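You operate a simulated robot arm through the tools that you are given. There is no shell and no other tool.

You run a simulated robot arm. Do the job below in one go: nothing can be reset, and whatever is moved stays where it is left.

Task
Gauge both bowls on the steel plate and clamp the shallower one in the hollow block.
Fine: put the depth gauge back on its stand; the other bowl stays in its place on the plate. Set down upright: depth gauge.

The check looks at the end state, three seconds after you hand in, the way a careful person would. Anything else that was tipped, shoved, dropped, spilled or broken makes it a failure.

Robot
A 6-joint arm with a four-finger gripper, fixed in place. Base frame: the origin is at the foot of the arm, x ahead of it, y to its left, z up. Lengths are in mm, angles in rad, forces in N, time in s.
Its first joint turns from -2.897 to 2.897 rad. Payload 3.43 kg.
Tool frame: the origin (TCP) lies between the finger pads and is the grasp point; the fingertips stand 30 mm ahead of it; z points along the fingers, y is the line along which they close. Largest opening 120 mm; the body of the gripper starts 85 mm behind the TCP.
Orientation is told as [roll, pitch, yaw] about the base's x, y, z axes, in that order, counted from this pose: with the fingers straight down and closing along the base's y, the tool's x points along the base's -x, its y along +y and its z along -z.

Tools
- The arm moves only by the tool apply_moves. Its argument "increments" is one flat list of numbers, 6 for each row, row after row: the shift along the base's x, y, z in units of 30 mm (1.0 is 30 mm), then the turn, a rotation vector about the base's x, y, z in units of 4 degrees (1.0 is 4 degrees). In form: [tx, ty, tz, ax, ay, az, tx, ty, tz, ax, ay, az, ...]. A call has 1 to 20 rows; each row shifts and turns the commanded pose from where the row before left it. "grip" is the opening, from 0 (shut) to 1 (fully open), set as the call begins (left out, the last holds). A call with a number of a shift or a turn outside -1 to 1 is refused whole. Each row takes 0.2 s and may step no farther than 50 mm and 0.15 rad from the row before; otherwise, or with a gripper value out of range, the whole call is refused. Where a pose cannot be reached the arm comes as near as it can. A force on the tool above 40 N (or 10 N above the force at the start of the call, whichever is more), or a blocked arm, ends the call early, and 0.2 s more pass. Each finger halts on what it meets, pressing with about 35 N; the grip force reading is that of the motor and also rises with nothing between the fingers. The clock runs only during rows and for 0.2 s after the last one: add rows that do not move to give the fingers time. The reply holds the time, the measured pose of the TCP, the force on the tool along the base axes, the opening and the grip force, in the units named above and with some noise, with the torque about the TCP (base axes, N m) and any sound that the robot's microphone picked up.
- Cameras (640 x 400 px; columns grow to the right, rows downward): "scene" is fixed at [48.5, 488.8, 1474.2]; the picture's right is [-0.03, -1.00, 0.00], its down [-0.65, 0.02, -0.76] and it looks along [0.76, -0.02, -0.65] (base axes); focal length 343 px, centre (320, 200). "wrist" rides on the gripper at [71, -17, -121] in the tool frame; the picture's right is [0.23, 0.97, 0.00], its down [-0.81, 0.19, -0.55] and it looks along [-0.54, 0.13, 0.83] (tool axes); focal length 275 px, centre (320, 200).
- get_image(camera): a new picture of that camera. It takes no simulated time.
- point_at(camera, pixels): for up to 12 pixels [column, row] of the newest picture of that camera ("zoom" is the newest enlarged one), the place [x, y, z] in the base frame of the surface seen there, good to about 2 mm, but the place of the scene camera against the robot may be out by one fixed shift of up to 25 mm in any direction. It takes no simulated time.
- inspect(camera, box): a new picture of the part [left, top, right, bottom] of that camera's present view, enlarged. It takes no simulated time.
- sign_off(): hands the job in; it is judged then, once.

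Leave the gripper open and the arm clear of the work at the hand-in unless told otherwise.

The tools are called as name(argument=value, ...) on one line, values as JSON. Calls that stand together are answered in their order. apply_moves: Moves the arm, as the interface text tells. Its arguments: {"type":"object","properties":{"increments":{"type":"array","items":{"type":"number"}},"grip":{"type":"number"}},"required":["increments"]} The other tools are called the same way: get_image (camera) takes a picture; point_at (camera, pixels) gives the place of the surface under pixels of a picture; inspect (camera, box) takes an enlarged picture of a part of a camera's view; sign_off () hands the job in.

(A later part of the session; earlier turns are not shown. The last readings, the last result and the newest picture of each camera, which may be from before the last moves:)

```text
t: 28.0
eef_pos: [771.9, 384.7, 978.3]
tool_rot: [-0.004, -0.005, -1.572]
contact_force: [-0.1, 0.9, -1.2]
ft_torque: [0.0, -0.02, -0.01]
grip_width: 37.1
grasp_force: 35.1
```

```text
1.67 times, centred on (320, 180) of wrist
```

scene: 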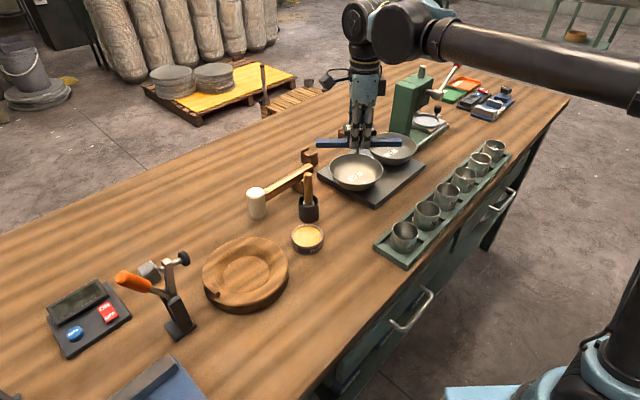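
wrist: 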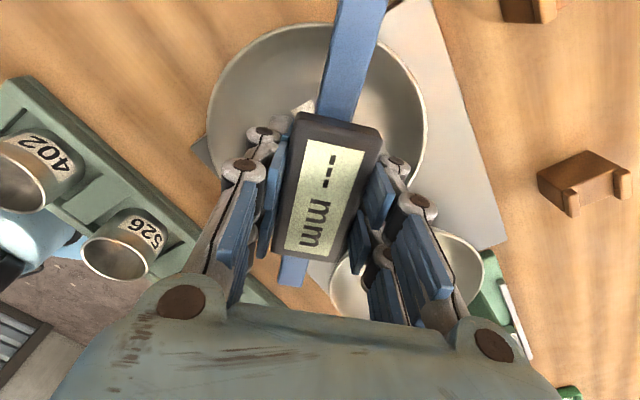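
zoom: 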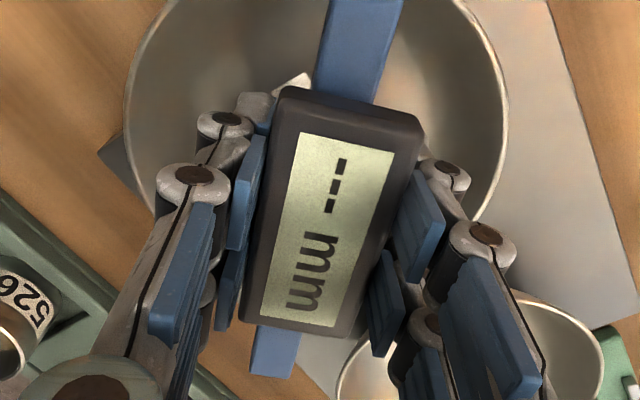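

Still "---". Two more small steps down.

apply_moves(increments=[0, 0, -0.05, 0, 0, 0, 0, 0, -0.05, 0, 0, 0, 0, 0, 0, 0, 0, 0])

inspect(camera="wrist", box=[200, 60, 440, 300])

inspect(camera="scene", box=[310, 110, 420, 200])

```text
t: 28.8
eef_pos: [770.9, 386.1, 977.2]
tool_rot: [-0.001, -0.003, -1.573]
contact_force: [10.1, 6.2, 29.1]
ft_torque: [0.2, -0.28, -0.01]
grip_width: 37.1
grasp_force: 35.0
```

```text
1.67 times, centred on (320, 180) of wrist
```

zoom: 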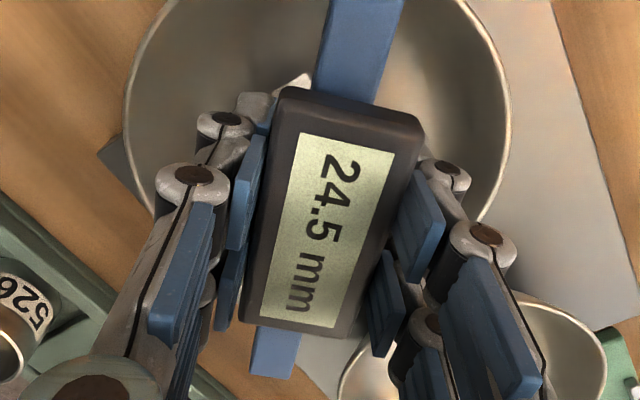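

```text
4.44 times, centred on (365, 155) of scene
```

zoom: 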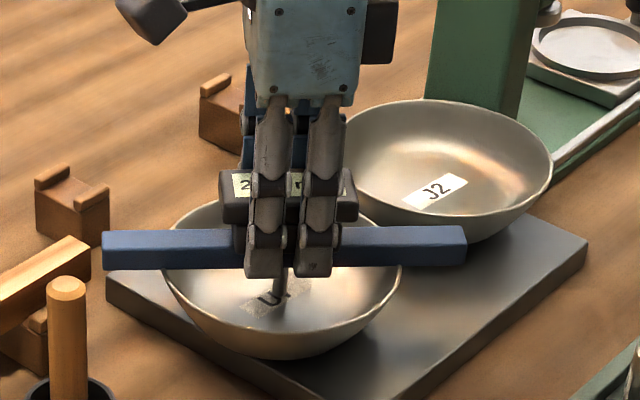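

Contact: the display reads 24.5 mm for U7, but I'm pressing with 29 N. I'll back off about 1 mm to ease the force and read again.

apply_moves(increments=[0, 0, 0.04, 0, 0, 0, 0, 0, 0, 0, 0, 0])

inspect(camera="wrist", box=[200, 60, 440, 300])

```text
t: 29.4
eef_pos: [771.2, 384.9, 976.3]
tool_rot: [-0.003, -0.005, -1.573]
contact_force: [4.9, 2.9, 13.3]
ft_torque: [0.12, -0.11, -0.02]
grip_width: 36.8
grasp_force: 34.8
```

```text
1.67 times, centred on (320, 180) of wrist
```

zoom: 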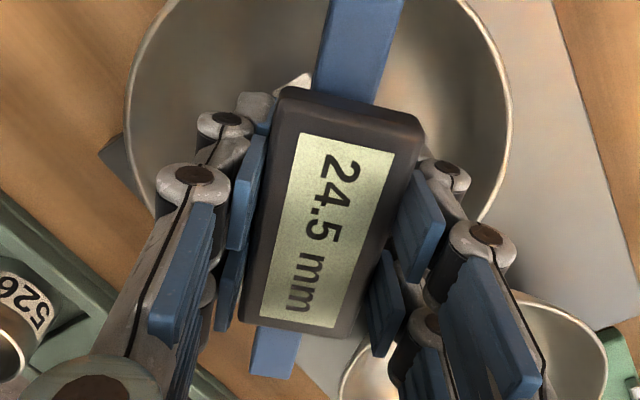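

The reading stays at 24.5 mm with the force falling, so U7 = 24.5 mm. Before going to J2 I'll measure the gripper body in the scene view, because the press column is close to J2.

get_image(camera="scene")

inspect(camera="scene", box=[320, 60, 430, 160])

point_at(camera="scene", pixels=[[381, 122], [381, 110], [375, 131], [351, 131], [363, 125], [377, 113], [374, 116], [352, 116], [400, 90], [408, 86], [398, 110], [411, 80]])

```text
taken
```

scene: 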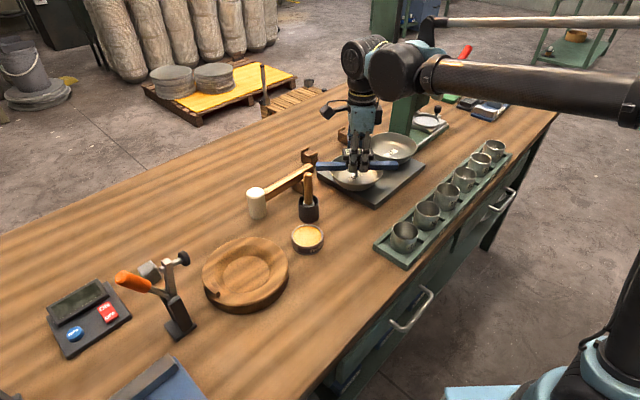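

```text
4.00 times, centred on (375, 110) of scene
```

zoom: 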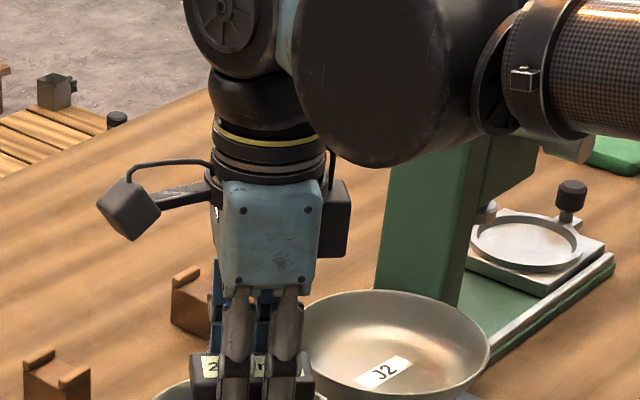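

```text
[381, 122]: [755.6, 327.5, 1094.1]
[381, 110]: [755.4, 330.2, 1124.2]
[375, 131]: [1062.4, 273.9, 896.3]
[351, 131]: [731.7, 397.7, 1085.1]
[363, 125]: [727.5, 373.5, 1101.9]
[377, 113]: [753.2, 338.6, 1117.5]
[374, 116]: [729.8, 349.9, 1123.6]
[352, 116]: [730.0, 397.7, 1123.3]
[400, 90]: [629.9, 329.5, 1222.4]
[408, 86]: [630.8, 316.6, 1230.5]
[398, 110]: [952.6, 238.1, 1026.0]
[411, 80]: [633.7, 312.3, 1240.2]
```

The gripper body spans about ±41 by ±25 mm, and a small dark box reaches about 43 mm on its −y side. At J2 with this orientation, everything stays over 20 mm from the column face. I'll lift off U7, check the bowl stays put, and carry the gauge to J2.

apply_moves(increments=[0, 0, 0.15, 0, 0, 0, 0, 0, 0.5, 0, 0, 0, 0, 0, 0.8, 0, 0, 0, 0, 0, 0.8, 0, 0, 0, 0, 0, 0, 0, 0, 0])

get_image(camera="wrist")

inspect(camera="scene", box=[300, 90, 430, 210])

```text
t: 30.6
eef_pos: [772.6, 385.3, 1045.5]
tool_rot: [-0.004, -0.007, -1.572]
contact_force: [0.6, -0.2, -2.2]
ft_torque: [0.0, 0.01, 0.02]
grip_width: 37.0
grasp_force: 35.4
```

```text
taken
```

wrist: 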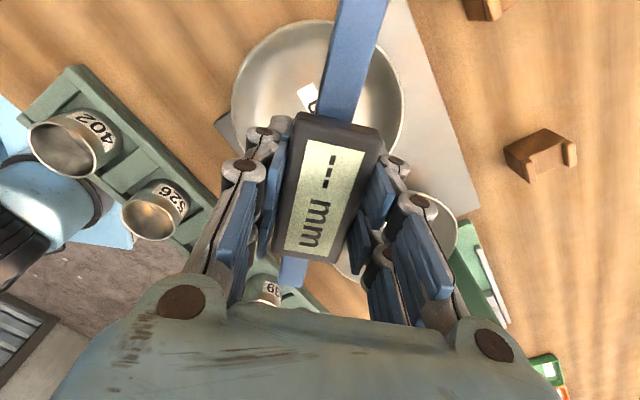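

```text
3.33 times, centred on (365, 150) of scene
```

zoom: 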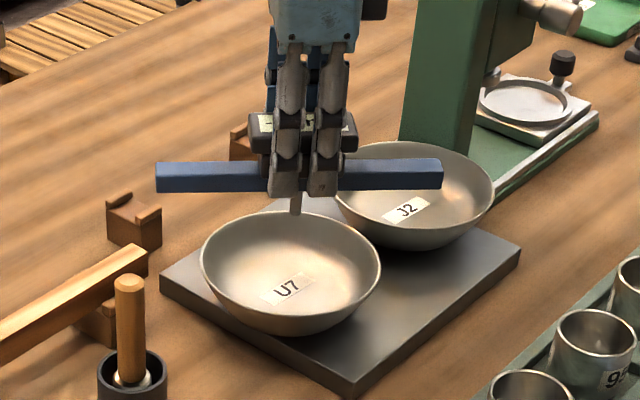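

U7 is undisturbed and the display is back to "---". Now I'll carry the gauge at z≈1045 to J2 at (877,273).

apply_moves(increments=[0.58, -0.62, 0, 0, 0, 0, 0.58, -0.62, 0, 0, 0, 0, 0.58, -0.62, 0, 0, 0, 0, 0.58, -0.62, 0, 0, 0, 0, 0.58, -0.62, 0, 0, 0, 0, 0.58, -0.62, 0, 0, 0, 0, 0, 0, 0, 0, 0, 0])

get_image(camera="wrist")

inspect(camera="scene", box=[320, 50, 500, 190])

```text
t: 32.2
eef_pos: [876.7, 273.4, 1044.2]
tool_rot: [-0.003, -0.004, -1.571]
contact_force: [0.3, -0.2, -2.7]
ft_torque: [-0.07, 0.01, -0.01]
grip_width: 37.2
grasp_force: 34.9
```

```text
taken
```

wrist: 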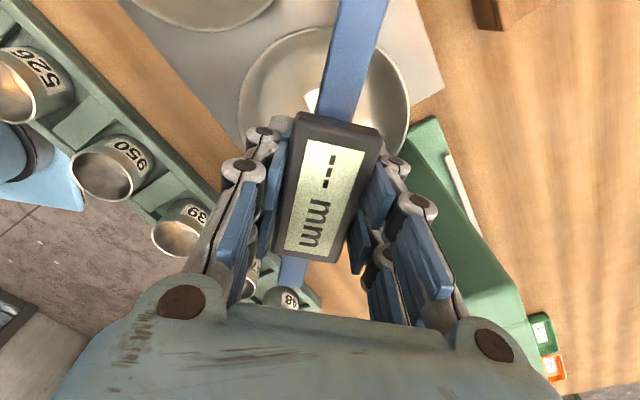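

```text
2.86 times, centred on (410, 120) of scene
```

zoom: 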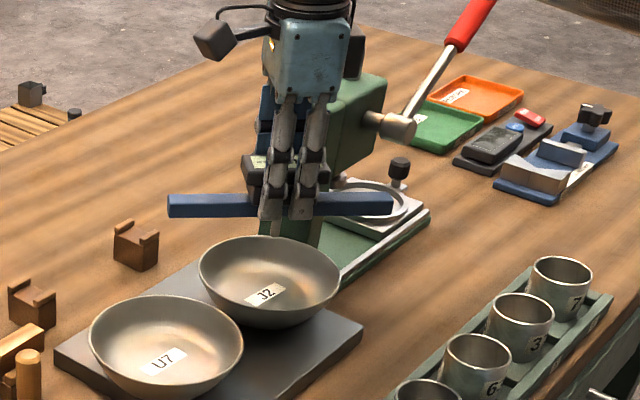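

The bowl is centred under the gauge and the column is clear. I'll go down to about 4 mm above the J2 rim.

apply_moves(increments=[0, 0, -0.6, 0, 0, 0, 0, 0, -0.6, 0, 0, 0, 0, 0, -0.5, 0, 0, 0, 0, 0, -0.3, 0, 0, 0, 0, 0, 0, 0, 0, 0])

inspect(camera="wrist", box=[200, 60, 440, 300])

inspect(camera="scene", box=[320, 70, 450, 190])

```text
t: 33.4
eef_pos: [877.6, 275.1, 984.5]
tool_rot: [-0.003, -0.005, -1.572]
contact_force: [0.4, 0.0, -2.6]
ft_torque: [-0.03, -0.01, 0.02]
grip_width: 37.0
grasp_force: 34.6
```

```text
1.67 times, centred on (320, 180) of wrist
```

zoom: 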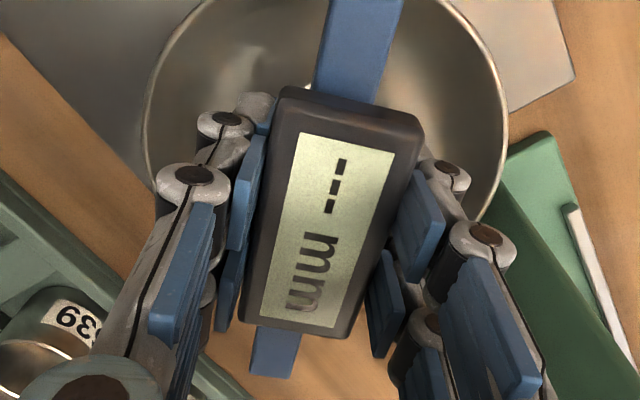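

```text
3.33 times, centred on (385, 130) of scene
```

zoom: 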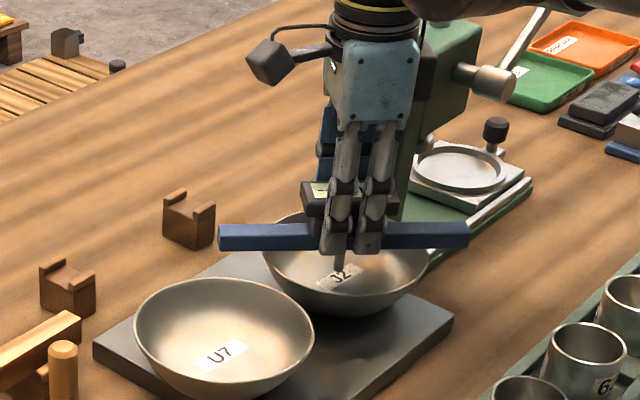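

No contact yet. I'll lower in 1–2 mm steps.

apply_moves(increments=[0, 0, -0.07, 0, 0, 0, 0, 0, -0.07, 0, 0, 0, 0, 0, -0.05, 0, 0, 0, 0, 0, 0, 0, 0, 0])

inspect(camera="wrist", box=[200, 60, 440, 300])

```text
t: 34.4
eef_pos: [876.3, 274.7, 978.2]
tool_rot: [-0.003, -0.006, -1.573]
contact_force: [-0.2, 0.8, -2.3]
ft_torque: [-0.01, 0.0, -0.03]
grip_width: 37.2
grasp_force: 35.1
```

```text
1.67 times, centred on (320, 180) of wrist
```

zoom: 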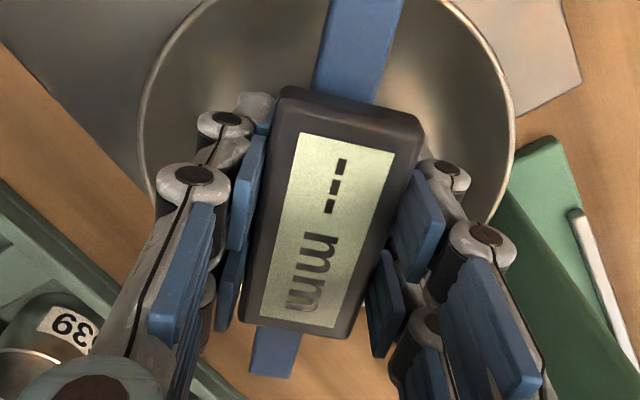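

apply_moves(increments=[0, 0, -0.03, 0, 0, 0, 0, 0, -0.03, 0, 0, 0, 0, 0, 0, 0, 0, 0])

inspect(camera="wrist", box=[200, 60, 440, 300])

```text
t: 35.2
eef_pos: [875.4, 274.3, 977.0]
tool_rot: [-0.002, -0.005, -1.572]
contact_force: [-0.3, -1.4, -2.6]
ft_torque: [0.02, 0.0, -0.03]
grip_width: 37.0
grasp_force: 35.3
```

```text
1.67 times, centred on (320, 180) of wrist
```

zoom: 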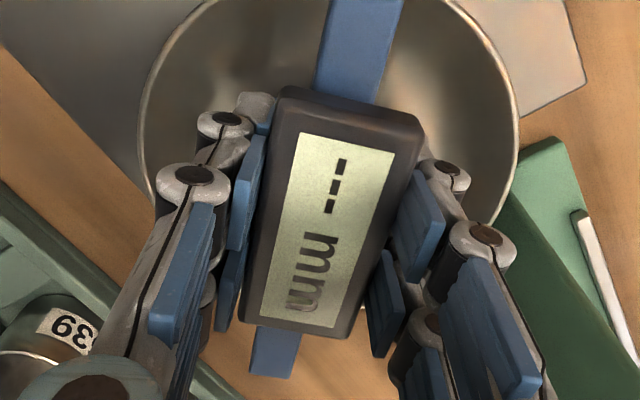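

Still "---" with no contact at z≈977. I'll take two more small steps.

apply_moves(increments=[0, 0, -0.03, 0, 0, 0, 0, 0, -0.03, 0, 0, 0, 0, 0, 0, 0, 0, 0])

inspect(camera="wrist", box=[200, 60, 440, 300])

```text
t: 36.0
eef_pos: [874.4, 274.6, 975.6]
tool_rot: [-0.003, -0.004, -1.573]
contact_force: [5.4, 7.2, 29.9]
ft_torque: [0.16, -0.12, 0.01]
grip_width: 37.0
grasp_force: 35.1
```

```text
1.67 times, centred on (320, 180) of wrist
```

zoom: 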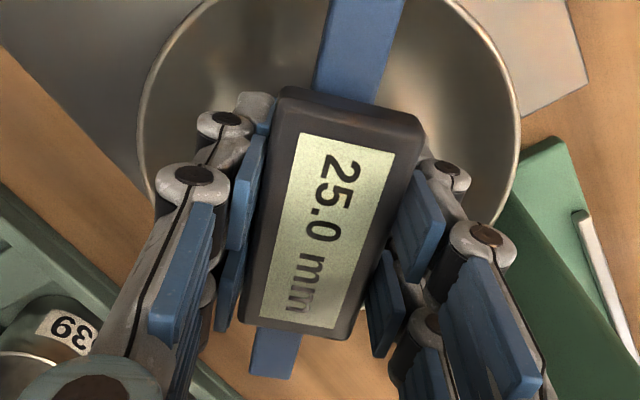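

J2 reads 25.0 mm against 24.5 for U7. The difference is small, so I'll ease the pressure, read again, and take repeat readings.

apply_moves(increments=[0, 0, 0.03, 0, 0, 0, 0, 0, 0, 0, 0, 0])

inspect(camera="wrist", box=[200, 60, 440, 300])

inspect(camera="scene", box=[340, 100, 450, 190])

```text
t: 36.6
eef_pos: [875.1, 274.5, 976.5]
tool_rot: [-0.004, -0.004, -1.573]
contact_force: [2.8, 3.7, 14.0]
ft_torque: [0.09, -0.06, 0.01]
grip_width: 37.0
grasp_force: 34.8
```

```text
1.67 times, centred on (320, 180) of wrist
```

zoom: 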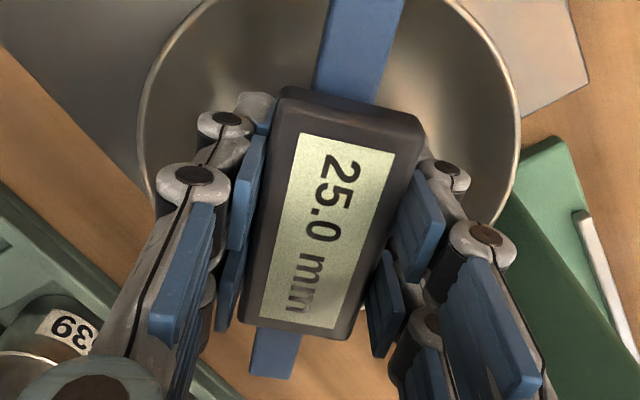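

```text
4.44 times, centred on (395, 145) of scene
```

zoom: 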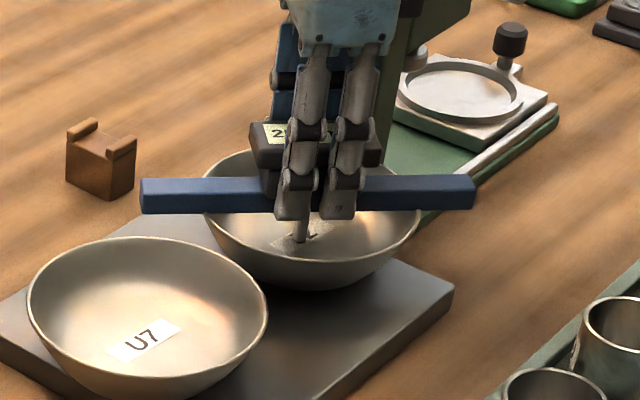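

J2 holds at 25.0. I'll lift a little, shift about 4 mm to the exact bowl centre, and set down again for a second reading.

apply_moves(increments=[0, 0, 0.15, 0, 0, 0, 0.13, -0.1, 0.1, 0, 0, 0, 0, 0, -0.1, 0, 0, 0, 0, 0, -0.1, 0, 0, 0, 0, 0, -0.07, 0, 0, 0, 0, 0, 0, 0, 0, 0])

inspect(camera="wrist", box=[200, 60, 440, 300])

```text
t: 38.0
eef_pos: [880.0, 270.7, 974.9]
tool_rot: [-0.004, -0.006, -1.573]
contact_force: [3.1, 1.3, 14.4]
ft_torque: [-0.03, -0.07, 0.0]
grip_width: 37.0
grasp_force: 35.0
```

```text
1.67 times, centred on (320, 180) of wrist
```

zoom: 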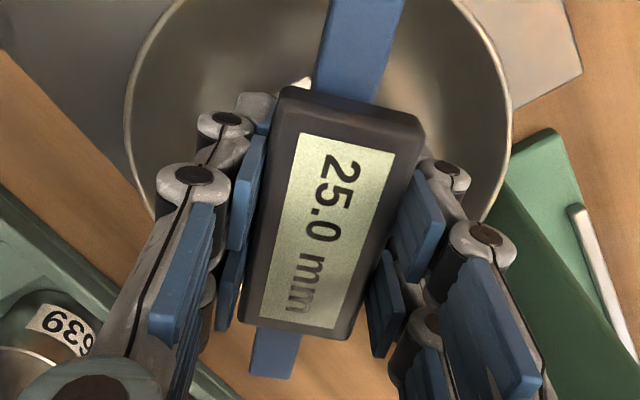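

J2 repeats at 25.0. I'll lift, go back over U7, and repeat its reading too.

apply_moves(increments=[0, 0, 0.15, 0, 0, 0, 0, 0, 0.6, 0, 0, 0, 0, 0, 0.8, 0, 0, 0, 0, 0, 0.8, 0, 0, 0, -0.6, 0.64, 0, 0, 0, 0, -0.6, 0.64, 0, 0, 0, 0, -0.6, 0.64, 0, 0, 0, 0, -0.6, 0.64, 0, 0, 0, 0, -0.6, 0.64, 0, 0, 0, 0, -0.6, 0.64, 0, 0, 0, 0, 0, 0, 0, 0, 0, 0])

inspect(camera="scene", box=[300, 90, 430, 210])

```text
t: 40.4
eef_pos: [771.7, 385.1, 1045.8]
tool_rot: [-0.003, -0.005, -1.573]
contact_force: [0.1, 0.0, -2.8]
ft_torque: [-0.01, 0.03, 0.05]
grip_width: 37.3
grasp_force: 34.8
```

```text
3.33 times, centred on (365, 150) of scene
```

zoom: 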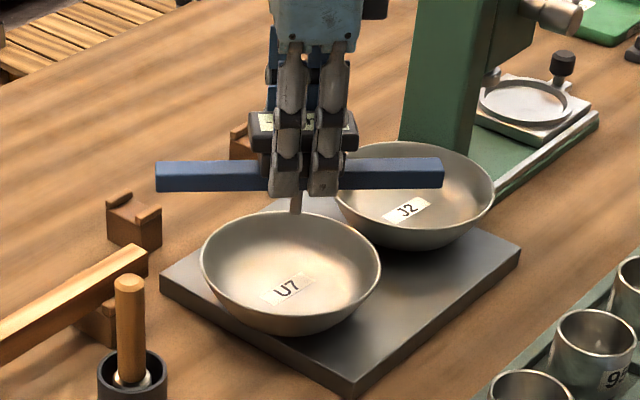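

Both bowls are in place. I'll lower onto U7 again.

apply_moves(increments=[0, 0, -0.7, 0, 0, 0, 0, 0, -0.7, 0, 0, 0, 0, 0, -0.5, 0, 0, 0, 0, 0, -0.2, 0, 0, 0, 0, 0, -0.07, 0, 0, 0, 0, 0, -0.06, 0, 0, 0, 0, 0, -0.05, 0, 0, 0, 0, 0, 0, 0, 0, 0])

inspect(camera="wrist", box=[200, 60, 440, 300])

```text
t: 42.2
eef_pos: [772.7, 385.9, 977.6]
tool_rot: [-0.005, -0.006, -1.573]
contact_force: [0.1, 0.0, -2.1]
ft_torque: [0.01, 0.03, 0.02]
grip_width: 36.8
grasp_force: 35.0
```

```text
1.67 times, centred on (320, 180) of wrist
```

zoom: 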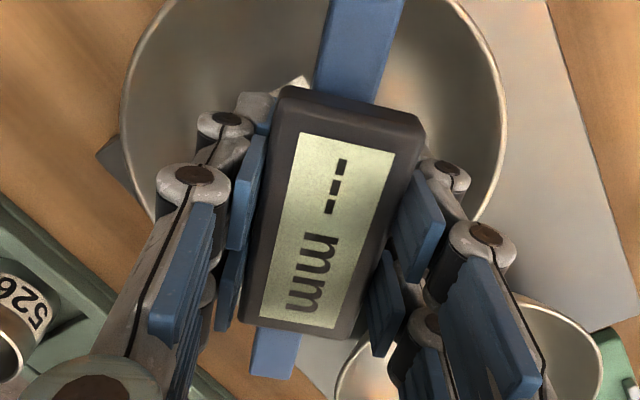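

apply_moves(increments=[0, 0, -0.03, 0, 0, 0, 0, 0, -0.03, 0, 0, 0, 0, 0, 0, 0, 0, 0])

inspect(camera="wrist", box=[200, 60, 440, 300])

```text
t: 43.0
eef_pos: [773.5, 386.5, 976.0]
tool_rot: [-0.005, -0.004, -1.572]
contact_force: [7.2, 5.0, 19.6]
ft_torque: [0.05, -0.12, 0.01]
grip_width: 36.9
grasp_force: 34.7
```

```text
1.67 times, centred on (320, 180) of wrist
```

zoom: 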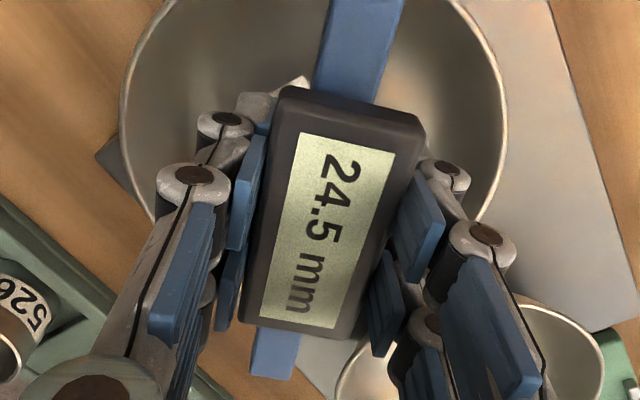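

U7 repeats at 24.5, so U7 is the shallower bowl and goes in the block; J2 stays. Now I'll lift the gauge and carry it back over its stand, turning back to yaw −0.771.

apply_moves(increments=[0, 0, 0.15, 0, 0, 0, 0, 0, 0.6, 0, 0, 0, 0, 0, 0.8, 0, 0, 0, 0, 0, 0.8, 0, 0, 0, 0.48, 0.17, 0, 0, 0, 0.955, 0.48, 0.17, 0, 0, 0, 0.955, 0.48, 0.17, 0, 0, 0, 0.955, 0.48, 0.17, 0, 0, 0, 0.955, 0.48, 0.17, 0, 0, 0, 0.955, 0.48, 0.17, 0, 0, 0, 0.955, 0.48, 0.17, 0, 0, 0, 0.955, 0.48, 0.17, 0, 0, 0, 0.955, 0.48, 0.17, 0, 0, 0, 0.955, 0.48, 0.17, 0, 0, 0, 0.955, 0.48, 0.17, 0, 0, 0, 0.955, 0.48, 0.17, 0, 0, 0, 0.955, 0, 0, 0, 0, 0, 0])

get_image(camera="wrist")

inspect(camera="scene", box=[280, 70, 420, 180])

```text
t: 46.6
eef_pos: [945.4, 448.5, 1047.3]
tool_rot: [-0.004, -0.004, -0.773]
contact_force: [0.0, -0.1, -2.6]
ft_torque: [0.0, -0.01, 0.04]
grip_width: 37.1
grasp_force: 35.1
```

```text
taken
```

wrist: 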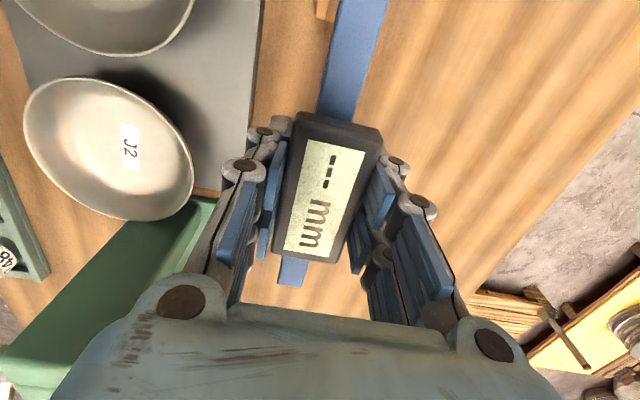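

```text
3.64 times, centred on (350, 125) of scene
```

zoom: 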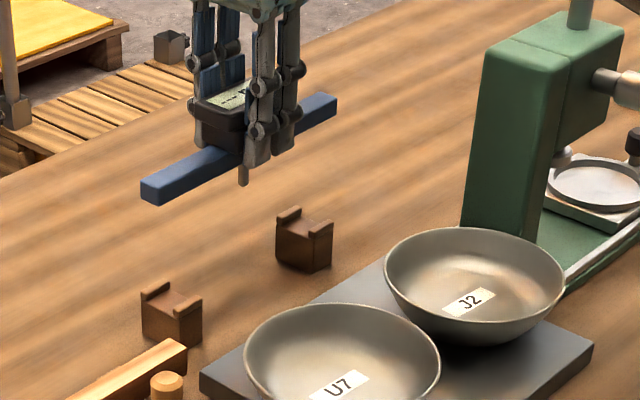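

The gauge is level in the hand and sits as it did at pickup. By my sums the command is off by about (−1.5, −0.5) mm from the pickup pose, so I'll correct that and go down to about 9 mm above the rests.

apply_moves(increments=[0.05, 0.017, -0.7, 0, 0, 0.03, 0, 0, -0.7, 0, 0, 0, 0, 0, -0.7, 0, 0, 0, 0, 0, -0.5, 0, 0, 0, 0, 0, -0.25, 0, 0, 0, 0, 0, 0, 0, 0, 0])

get_image(camera="wrist")

inspect(camera="scene", box=[290, 90, 380, 170])

```text
t: 48.0
eef_pos: [946.2, 449.6, 959.2]
tool_rot: [-0.004, -0.004, -0.769]
contact_force: [-1.5, -0.1, -1.7]
ft_torque: [0.01, -0.05, 0.01]
grip_width: 37.2
grasp_force: 34.7
```

```text
taken
```

wrist: 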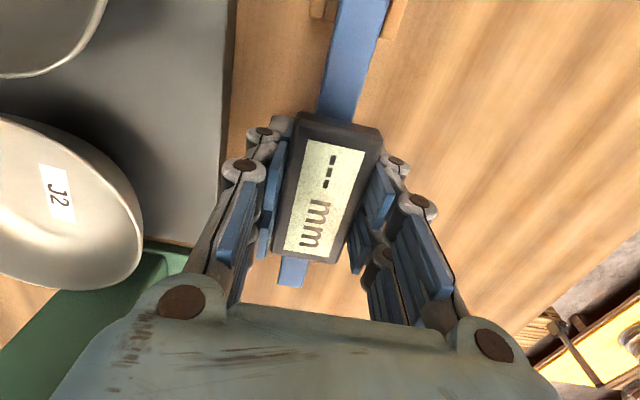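

```text
5.00 times, centred on (335, 130) of scene
```

zoom: 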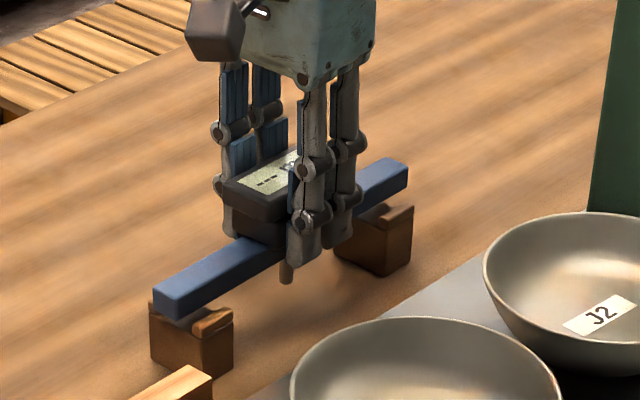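

The bar hovers about 9 mm above the rests. I'll zoom on the near rest in the wrist view to check the bar is between the lips before lowering.

inspect(camera="wrist", box=[280, 0, 440, 100])

point_at(camera="wrist", pixels=[[315, 12], [328, 5], [400, 8], [393, 25], [340, 20], [380, 20], [360, 40], [386, 3]])

```text
4.00 times, centred on (360, 50) of wrist
```

zoom: 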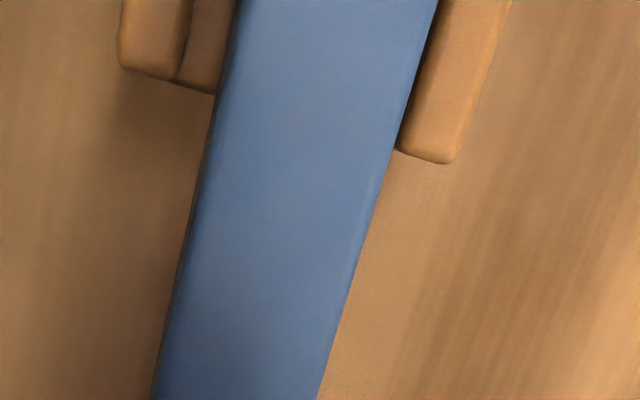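

```text
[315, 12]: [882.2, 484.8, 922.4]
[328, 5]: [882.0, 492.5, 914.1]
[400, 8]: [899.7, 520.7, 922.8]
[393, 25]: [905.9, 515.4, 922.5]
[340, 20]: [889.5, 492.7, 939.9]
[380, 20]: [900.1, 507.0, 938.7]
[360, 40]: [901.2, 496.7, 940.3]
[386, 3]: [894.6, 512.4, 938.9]
```

The rest's slot floor is at z≈914, and the bar centre is within 1 mm of the middle between the lips. I'll lower gently onto the rests.

apply_moves(increments=[0, 0, -0.1, 0, 0, 0, 0, 0, -0.1, 0, 0, 0, 0, 0, 0, 0, 0, 0])

apply_moves(increments=[0, 0, -0.03, 0, 0, 0, 0, 0, -0.03, 0, 0, 0, 0, 0, 0, 0, 0, 0])

```text
t: 48.8
eef_pos: [945.6, 450.0, 953.0]
tool_rot: [-0.004, -0.005, -0.769]
contact_force: [-0.5, 0.2, -2.4]
ft_torque: [-0.05, 0.04, -0.06]
grip_width: 36.8
grasp_force: 34.8
```

```text
t: 49.6
eef_pos: [947.8, 448.9, 951.1]
tool_rot: [-0.001, -0.002, -0.769]
contact_force: [-0.1, 0.4, -2.5]
ft_torque: [-0.02, 0.01, 0.01]
grip_width: 36.9
grasp_force: 34.8
```

No contact yet at z≈951. I'll continue with 1 mm steps.

apply_moves(increments=[0, 0, -0.03, 0, 0, 0, 0, 0, 0, 0, 0, 0])

apply_moves(increments=[0, 0, -0.03, 0, 0, 0, 0, 0, 0, 0, 0, 0])

```text
t: 50.2
eef_pos: [945.8, 448.3, 951.4]
tool_rot: [-0.004, -0.003, -0.771]
contact_force: [0.6, 0.3, -2.1]
ft_torque: [0.02, 0.03, 0.02]
grip_width: 36.7
grasp_force: 34.9
```

```text
t: 50.8
eef_pos: [945.4, 449.0, 949.5]
tool_rot: [-0.004, -0.004, -0.769]
contact_force: [-0.5, -0.2, -2.4]
ft_torque: [0.0, 0.0, -0.01]
grip_width: 36.7
grasp_force: 35.4
```

apply_moves(increments=[0, 0, -0.03, 0, 0, 0, 0, 0, 0, 0, 0, 0])

apply_moves(increments=[0, 0, -0.03, 0, 0, 0, 0, 0, 0, 0, 0, 0])

inspect(camera="scene", box=[290, 90, 380, 170])

```text
t: 51.4
eef_pos: [945.3, 448.1, 950.3]
tool_rot: [-0.001, -0.007, -0.77]
contact_force: [6.7, 4.2, 15.6]
ft_torque: [-0.26, -0.37, 0.15]
grip_width: 37.2
grasp_force: 34.7
```

```text
t: 52.0
eef_pos: [944.7, 448.4, 948.9]
tool_rot: [-0.001, -0.005, -0.768]
contact_force: [10.9, 5.6, 29.0]
ft_torque: [0.22, -0.28, 0.04]
grip_width: 37.3
grasp_force: 35.4
```

```text
5.00 times, centred on (335, 130) of scene
```

zoom: 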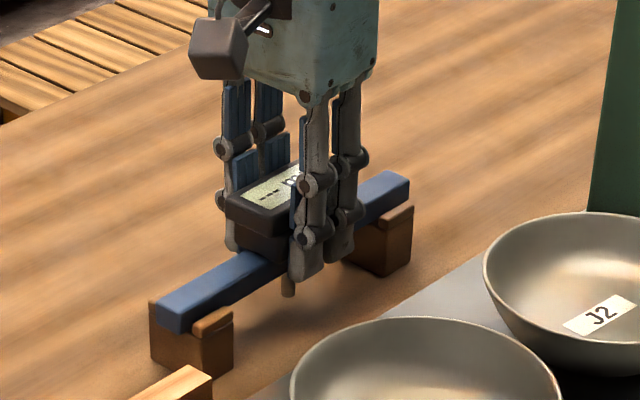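

The bar is seated on both rests between the lips, with 29 N of contact. I'll ease up 1.2 mm, then open the fingers.

apply_moves(increments=[0, 0, 0.04, 0, 0, 0, 0, 0, 0, 0, 0, 0])

apply_moves(increments=[0, 0, 0, 0, 0, 0, 0, 0, 0, 0, 0, 0, 0, 0, 0, 0, 0, 0], grip=0.7)

get_image(camera="wrist")

inspect(camera="scene", box=[290, 90, 380, 170])

```text
t: 52.6
eef_pos: [945.5, 449.5, 950.6]
tool_rot: [-0.005, -0.002, -0.769]
contact_force: [0.0, -1.3, 1.8]
ft_torque: [-0.23, -0.22, -0.1]
grip_width: 37.1
grasp_force: 34.6
```

```text
t: 53.4
eef_pos: [945.2, 449.2, 949.4]
tool_rot: [-0.003, -0.002, -0.769]
contact_force: [-0.6, -0.5, 0.4]
ft_torque: [-0.01, 0.01, -0.02]
grip_width: 84.3
grasp_force: 0.1
```

```text
taken
```

wrist: 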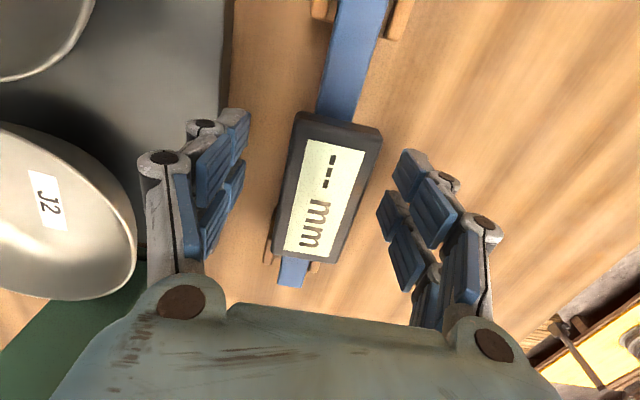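

```text
5.00 times, centred on (335, 130) of scene
```

zoom: 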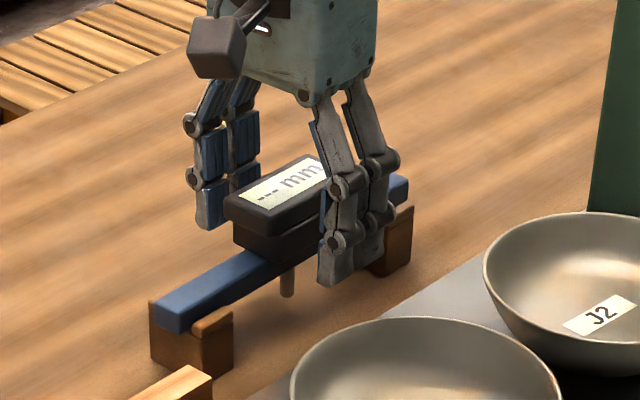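

The gauge rests upright on its stand and the fingers are clear. I'll rise straight up and confirm from above.

apply_moves(increments=[0, 0, 0.5, 0, 0, 0, 0, 0, 0.8, 0, 0, 0, 0, 0, 1, 0, 0, 0, 0, 0, 1, 0, 0, 0, 0, 0, 1, 0, 0, 0, 0, 0, 0, 0, 0, 0])

get_image(camera="wrist")

inspect(camera="scene", box=[290, 90, 380, 170])

```text
t: 54.8
eef_pos: [944.8, 448.4, 1078.2]
tool_rot: [-0.003, -0.003, -0.769]
contact_force: [-0.3, -0.1, 1.2]
ft_torque: [0.0, 0.02, 0.01]
grip_width: 84.0
grasp_force: 0.0
```

```text
taken
```

wrist: 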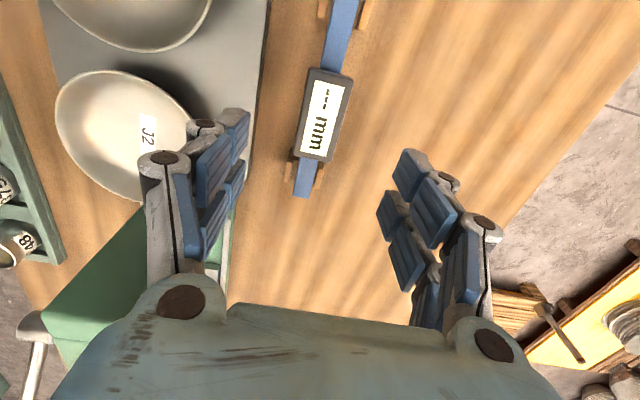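

```text
5.00 times, centred on (335, 130) of scene
```

zoom: 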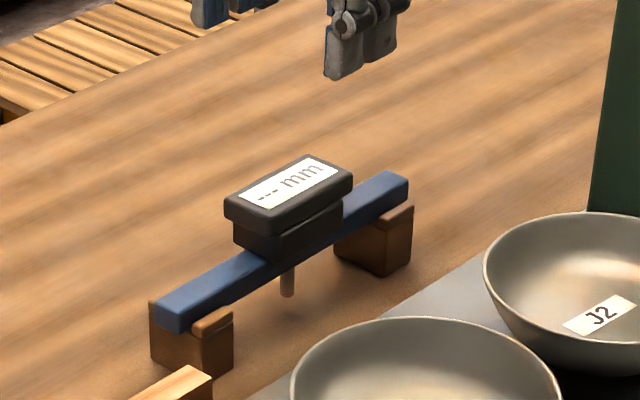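

The gauge is back on its stand, level. Next I'll survey the hollow block and clamp: move back and left at height, turning the tool so the wrist camera looks outward over them.

apply_moves(increments=[-0.79, 0.046, 0.12, 0, 0, 0.98, -0.79, 0.046, 0.12, 0, 0, 0.98, -0.79, 0.046, 0.12, 0, 0, 0.98, -0.79, 0.046, 0.12, 0, 0, 0.98, -0.79, 0.046, 0.12, 0, 0, 0.98, -0.79, 0.046, 0.12, 0, 0, 0.98, -0.79, 0.046, 0.12, 0, 0, 0.98, -0.79, 0.046, 0.12, 0, 0, 0.98, -0.79, 0.046, 0.12, 0, 0, 0.98, -0.79, 0.046, 0.12, 0, 0, 0.98, -0.79, 0.046, 0.12, 0, 0, 0.98, -0.79, 0.046, 0.12, 0, 0, 0.98, -0.79, 0.046, 0.12, 0, 0, 0.98, -0.79, 0.046, 0.12, 0, 0, 0.98, -0.79, 0.046, 0.12, 0, 0, 0.98, -0.79, 0.046, 0.12, 0, 0, 0.98, -0.79, 0.046, 0.12, 0, 0, 0.98, -0.79, 0.046, 0.12, 0, 0, 0.98, -0.79, 0.046, 0.12, 0, 0, 0.98, -0.79, 0.046, 0.12, 0, 0, 0.98], grip=1)

apply_moves(increments=[-0.79, 0.046, 0.12, 0, 0, 0.98, -0.79, 0.046, 0.12, 0, 0, 0.98, -0.79, 0.046, 0.12, 0, 0, 0.98, 0, 0, 0, 0, 0, 0])

get_image(camera="wrist")

get_image(camera="scene")

```text
t: 59.0
eef_pos: [472.3, 476.1, 1153.0]
tool_rot: [-0.001, -0.004, 0.599]
contact_force: [0.5, 0.8, -0.6]
ft_torque: [-0.02, 0.01, 0.0]
grip_width: 120.1
grasp_force: 0.1
```

```text
t: 60.0
eef_pos: [402.5, 480.0, 1163.0]
tool_rot: [-0.003, -0.005, 0.805]
contact_force: [-1.1, -0.4, -0.7]
ft_torque: [-0.02, 0.01, -0.01]
grip_width: 120.0
grasp_force: 0.0
```

```text
taken
```

wrist: 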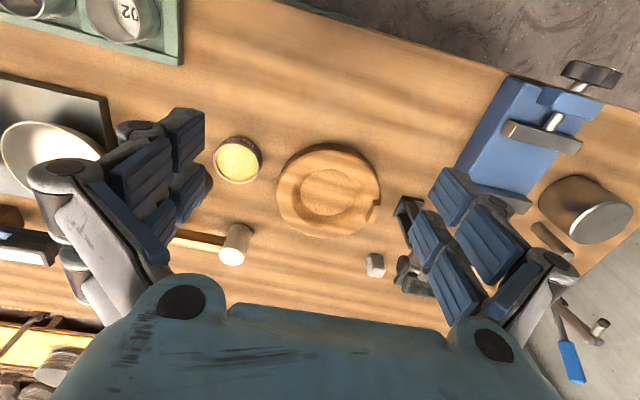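

```text
taken
```

scene: 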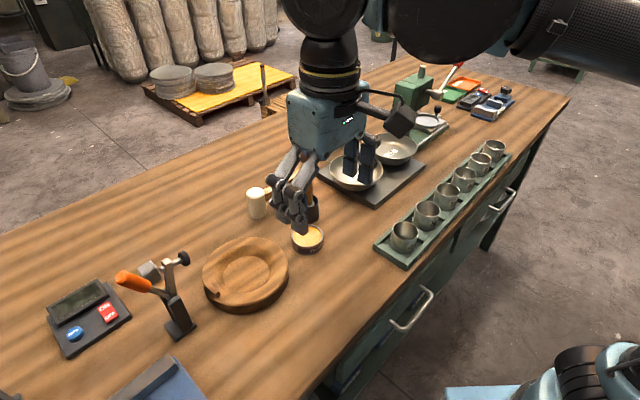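

The block is clear in the wrist view at (328,190), but the clamp is partly hidden by a finger. I'll measure the block now and then shift sideways to see the clamp.

inspect(camera="wrist", box=[260, 130, 420, 260])

point_at(camera="wrist", pixels=[[280, 193], [380, 185], [328, 147], [330, 232], [326, 190], [302, 190], [353, 190], [328, 170], [328, 211], [375, 208], [370, 213], [340, 150]])

point_at(camera="zoom", pixels=[[96, 260], [470, 240], [270, 65], [290, 400], [460, 300], [450, 325], [420, 330], [160, 230], [365, 240], [262, 160], [120, 230], [230, 240]])

```text
3.08 times, centred on (340, 195) of wrist
```

zoom: 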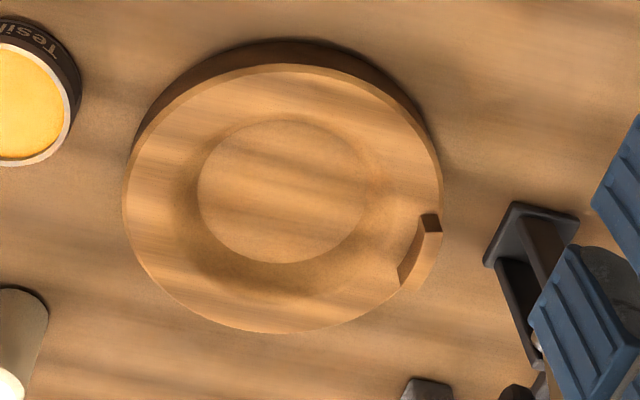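

```text
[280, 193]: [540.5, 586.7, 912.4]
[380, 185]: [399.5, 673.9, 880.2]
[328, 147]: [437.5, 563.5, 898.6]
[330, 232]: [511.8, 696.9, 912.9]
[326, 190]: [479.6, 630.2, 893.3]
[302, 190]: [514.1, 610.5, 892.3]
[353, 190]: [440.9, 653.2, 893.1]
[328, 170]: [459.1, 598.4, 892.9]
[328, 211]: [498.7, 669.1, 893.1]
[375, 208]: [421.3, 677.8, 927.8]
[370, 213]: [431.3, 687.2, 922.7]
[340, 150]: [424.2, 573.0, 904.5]
```

```text
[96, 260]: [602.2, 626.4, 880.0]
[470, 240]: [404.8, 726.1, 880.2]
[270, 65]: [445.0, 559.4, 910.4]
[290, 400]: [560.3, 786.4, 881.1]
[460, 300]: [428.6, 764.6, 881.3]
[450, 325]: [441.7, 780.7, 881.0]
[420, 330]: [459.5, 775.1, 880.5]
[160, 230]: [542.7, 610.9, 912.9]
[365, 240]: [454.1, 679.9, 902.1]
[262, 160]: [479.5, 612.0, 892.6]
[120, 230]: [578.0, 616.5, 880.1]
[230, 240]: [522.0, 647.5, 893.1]
```

I'll read the block's outer rim, the inner flat and the raised lip directly in the enlarged view.

point_at(camera="zoom", pixels=[[126, 200], [438, 180], [280, 68], [285, 329], [202, 190], [360, 190], [280, 124], [280, 258], [280, 190], [430, 225], [425, 255], [405, 278]])

point_at(camera="zoom", pixels=[[400, 180], [380, 190], [410, 170], [160, 200], [180, 195], [280, 300], [280, 280], [420, 200], [280, 90], [280, 108], [435, 215], [410, 240]])

```text
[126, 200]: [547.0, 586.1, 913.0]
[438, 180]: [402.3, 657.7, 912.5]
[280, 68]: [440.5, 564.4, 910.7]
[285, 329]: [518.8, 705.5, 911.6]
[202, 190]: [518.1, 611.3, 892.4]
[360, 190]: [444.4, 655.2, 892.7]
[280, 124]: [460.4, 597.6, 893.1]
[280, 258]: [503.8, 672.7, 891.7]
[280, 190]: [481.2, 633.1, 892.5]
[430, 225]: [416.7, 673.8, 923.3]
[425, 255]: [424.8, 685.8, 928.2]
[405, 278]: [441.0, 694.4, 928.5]
```

```text
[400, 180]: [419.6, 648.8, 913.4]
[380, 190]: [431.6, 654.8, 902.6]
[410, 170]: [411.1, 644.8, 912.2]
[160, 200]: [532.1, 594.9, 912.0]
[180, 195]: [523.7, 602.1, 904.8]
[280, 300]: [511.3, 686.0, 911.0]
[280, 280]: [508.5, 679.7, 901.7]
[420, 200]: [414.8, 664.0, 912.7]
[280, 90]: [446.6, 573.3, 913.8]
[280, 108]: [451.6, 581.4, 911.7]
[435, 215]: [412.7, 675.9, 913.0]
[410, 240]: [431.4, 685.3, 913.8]
```

The block is centred near (481.5, 634). Its flat bottom has radius ~43 at z≈892.5, and the hollow opens to radius ~60 at z≈912.7. The outer radius is ~81, with a raised lip to z≈928 on the clamp side. Now I'll shift left to see the clamp between the fingers.

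apply_moves(increments=[-0.7, 0.7, 0.1, 0, 0, 0, -0.7, 0.7, 0.1, 0, 0, 0, -0.7, 0.7, 0.1, 0, 0, 0, -0.7, 0.7, 0.1, 0, 0, 0, 0, 0, 0, 0, 0, 0])

get_image(camera="wrist")

get_image(camera="scene")

```text
t: 61.2
eef_pos: [318.3, 565.5, 1174.7]
tool_rot: [-0.002, -0.004, 0.802]
contact_force: [-0.3, -0.4, -0.9]
ft_torque: [-0.01, -0.01, 0.01]
grip_width: 120.0
grasp_force: 0.0
```

```text
taken
```

wrist: 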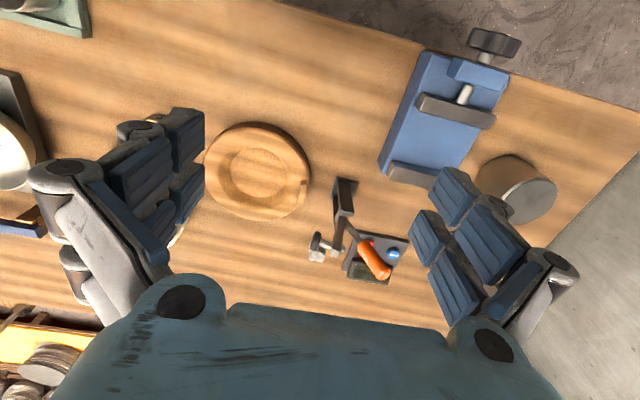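

```text
taken
```

scene: 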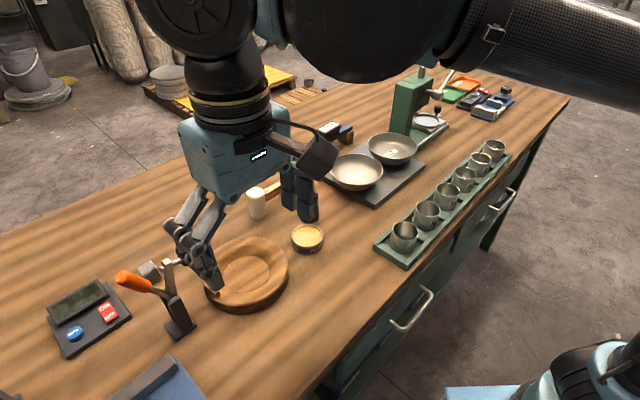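

The clamp is now between the fingers at about (350,235). I'll enlarge it from both cameras and read its parts.

inspect(camera="wrist", box=[290, 160, 430, 290])

point_at(camera="wrist", pixels=[[345, 185], [343, 200], [338, 225], [335, 245], [318, 242], [313, 255], [358, 238], [372, 258], [385, 272], [350, 215], [336, 256], [332, 212]])

point_at(camera="scene", pixels=[[120, 276], [130, 282], [145, 287], [153, 290], [168, 264], [170, 290], [178, 260], [184, 258], [175, 325], [192, 318], [183, 336], [172, 300]])

```text
3.08 times, centred on (360, 225) of wrist
```

zoom: 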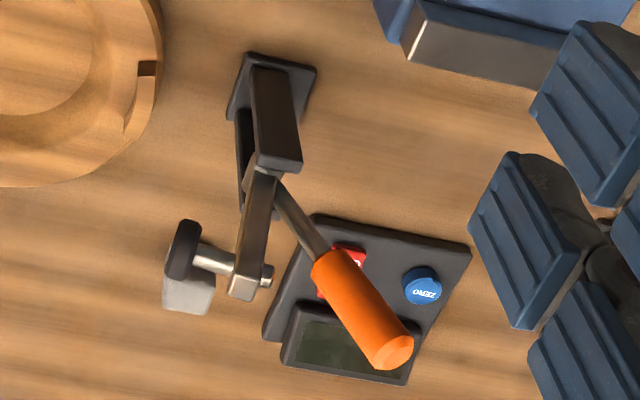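

```text
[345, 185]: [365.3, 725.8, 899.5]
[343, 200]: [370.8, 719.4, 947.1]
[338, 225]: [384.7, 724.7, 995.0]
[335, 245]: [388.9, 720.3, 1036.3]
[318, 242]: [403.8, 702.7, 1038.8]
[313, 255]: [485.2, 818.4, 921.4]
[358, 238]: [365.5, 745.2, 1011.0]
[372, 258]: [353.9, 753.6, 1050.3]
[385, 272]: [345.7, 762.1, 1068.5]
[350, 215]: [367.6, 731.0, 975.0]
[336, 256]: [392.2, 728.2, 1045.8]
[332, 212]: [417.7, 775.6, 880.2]
```

```text
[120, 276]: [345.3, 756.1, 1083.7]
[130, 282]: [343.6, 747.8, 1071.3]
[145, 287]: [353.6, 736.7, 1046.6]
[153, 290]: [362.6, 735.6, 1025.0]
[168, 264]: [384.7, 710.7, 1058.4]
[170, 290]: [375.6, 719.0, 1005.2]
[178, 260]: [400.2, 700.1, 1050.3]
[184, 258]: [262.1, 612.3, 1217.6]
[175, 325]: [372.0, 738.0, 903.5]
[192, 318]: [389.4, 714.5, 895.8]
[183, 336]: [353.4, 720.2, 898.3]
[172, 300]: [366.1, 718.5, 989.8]
```

The clamp is a toggle type: the arm with a black pad stands upright, and the orange handle leans back about 28°. I need its side profile to know how it closes. I'll tilt the tool forward 35° and lower it so the wrist camera looks at the clamp from the side, staying well clear of it.

apply_moves(increments=[0, 0, -0.48, 0.7, -0.68, 0, 0, 0, -0.48, 0.7, -0.68, 0, 0, 0, -0.48, 0.7, -0.68, 0, 0, 0, -0.48, 0.7, -0.68, 0, 0, 0, -0.48, 0.7, -0.68, 0, 0, 0, -0.48, 0.7, -0.68, 0, 0, 0, -0.48, 0.7, -0.68, 0, 0, 0, -0.48, 0.7, -0.68, 0, 0, 0, -0.48, 0.7, -0.68, 0, 0, 0, 0, 0, 0, 0])

get_image(camera="wrist")

get_image(camera="scene")

```text
t: 63.4
eef_pos: [316.7, 564.3, 1045.2]
tool_rot: [-0.003, -0.619, 0.804]
contact_force: [-0.8, -0.3, -0.6]
ft_torque: [-0.02, -0.01, 0.03]
grip_width: 120.2
grasp_force: 0.0
```

```text
taken
```

wrist: 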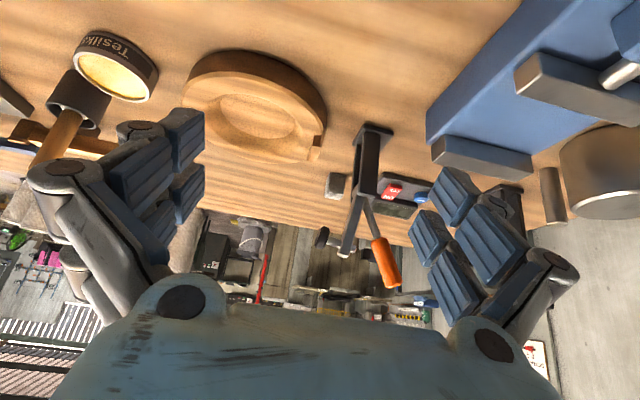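

```text
taken
```

scene: 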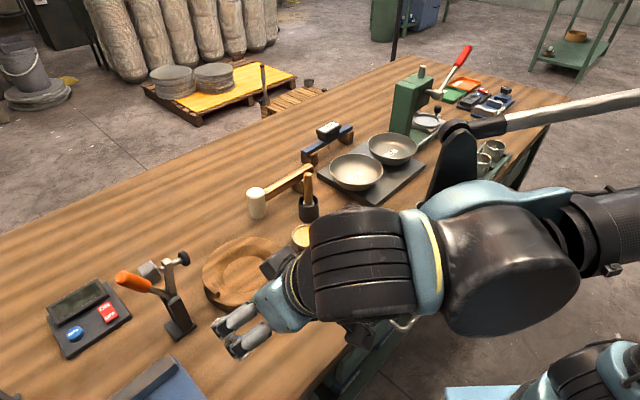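

Good side view, though upside down: image bottom is upward. I'll enlarge the clamp and read points along its column, arm, pad and handle.

inspect(camera="wrist", box=[290, 110, 450, 300])

point_at(camera="zoom", pixels=[[330, 50], [315, 100], [300, 160], [300, 185], [275, 230], [262, 275], [262, 295], [215, 260], [290, 200], [340, 250], [365, 300], [385, 360]])

```text
2.11 times, centred on (370, 205) of wrist
```

zoom: 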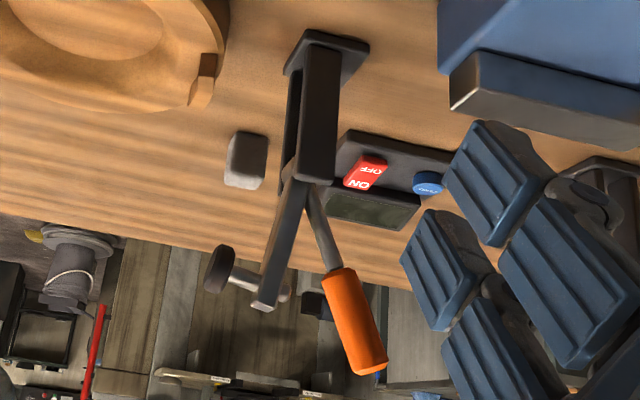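

```text
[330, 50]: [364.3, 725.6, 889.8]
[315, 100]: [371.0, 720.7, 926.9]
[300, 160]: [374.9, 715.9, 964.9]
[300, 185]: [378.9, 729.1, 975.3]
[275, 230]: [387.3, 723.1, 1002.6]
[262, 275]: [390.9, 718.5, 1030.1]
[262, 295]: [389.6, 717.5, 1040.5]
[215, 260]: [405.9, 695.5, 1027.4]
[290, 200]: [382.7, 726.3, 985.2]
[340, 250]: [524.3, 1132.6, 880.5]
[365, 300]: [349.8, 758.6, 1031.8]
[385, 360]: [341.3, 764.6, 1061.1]
```

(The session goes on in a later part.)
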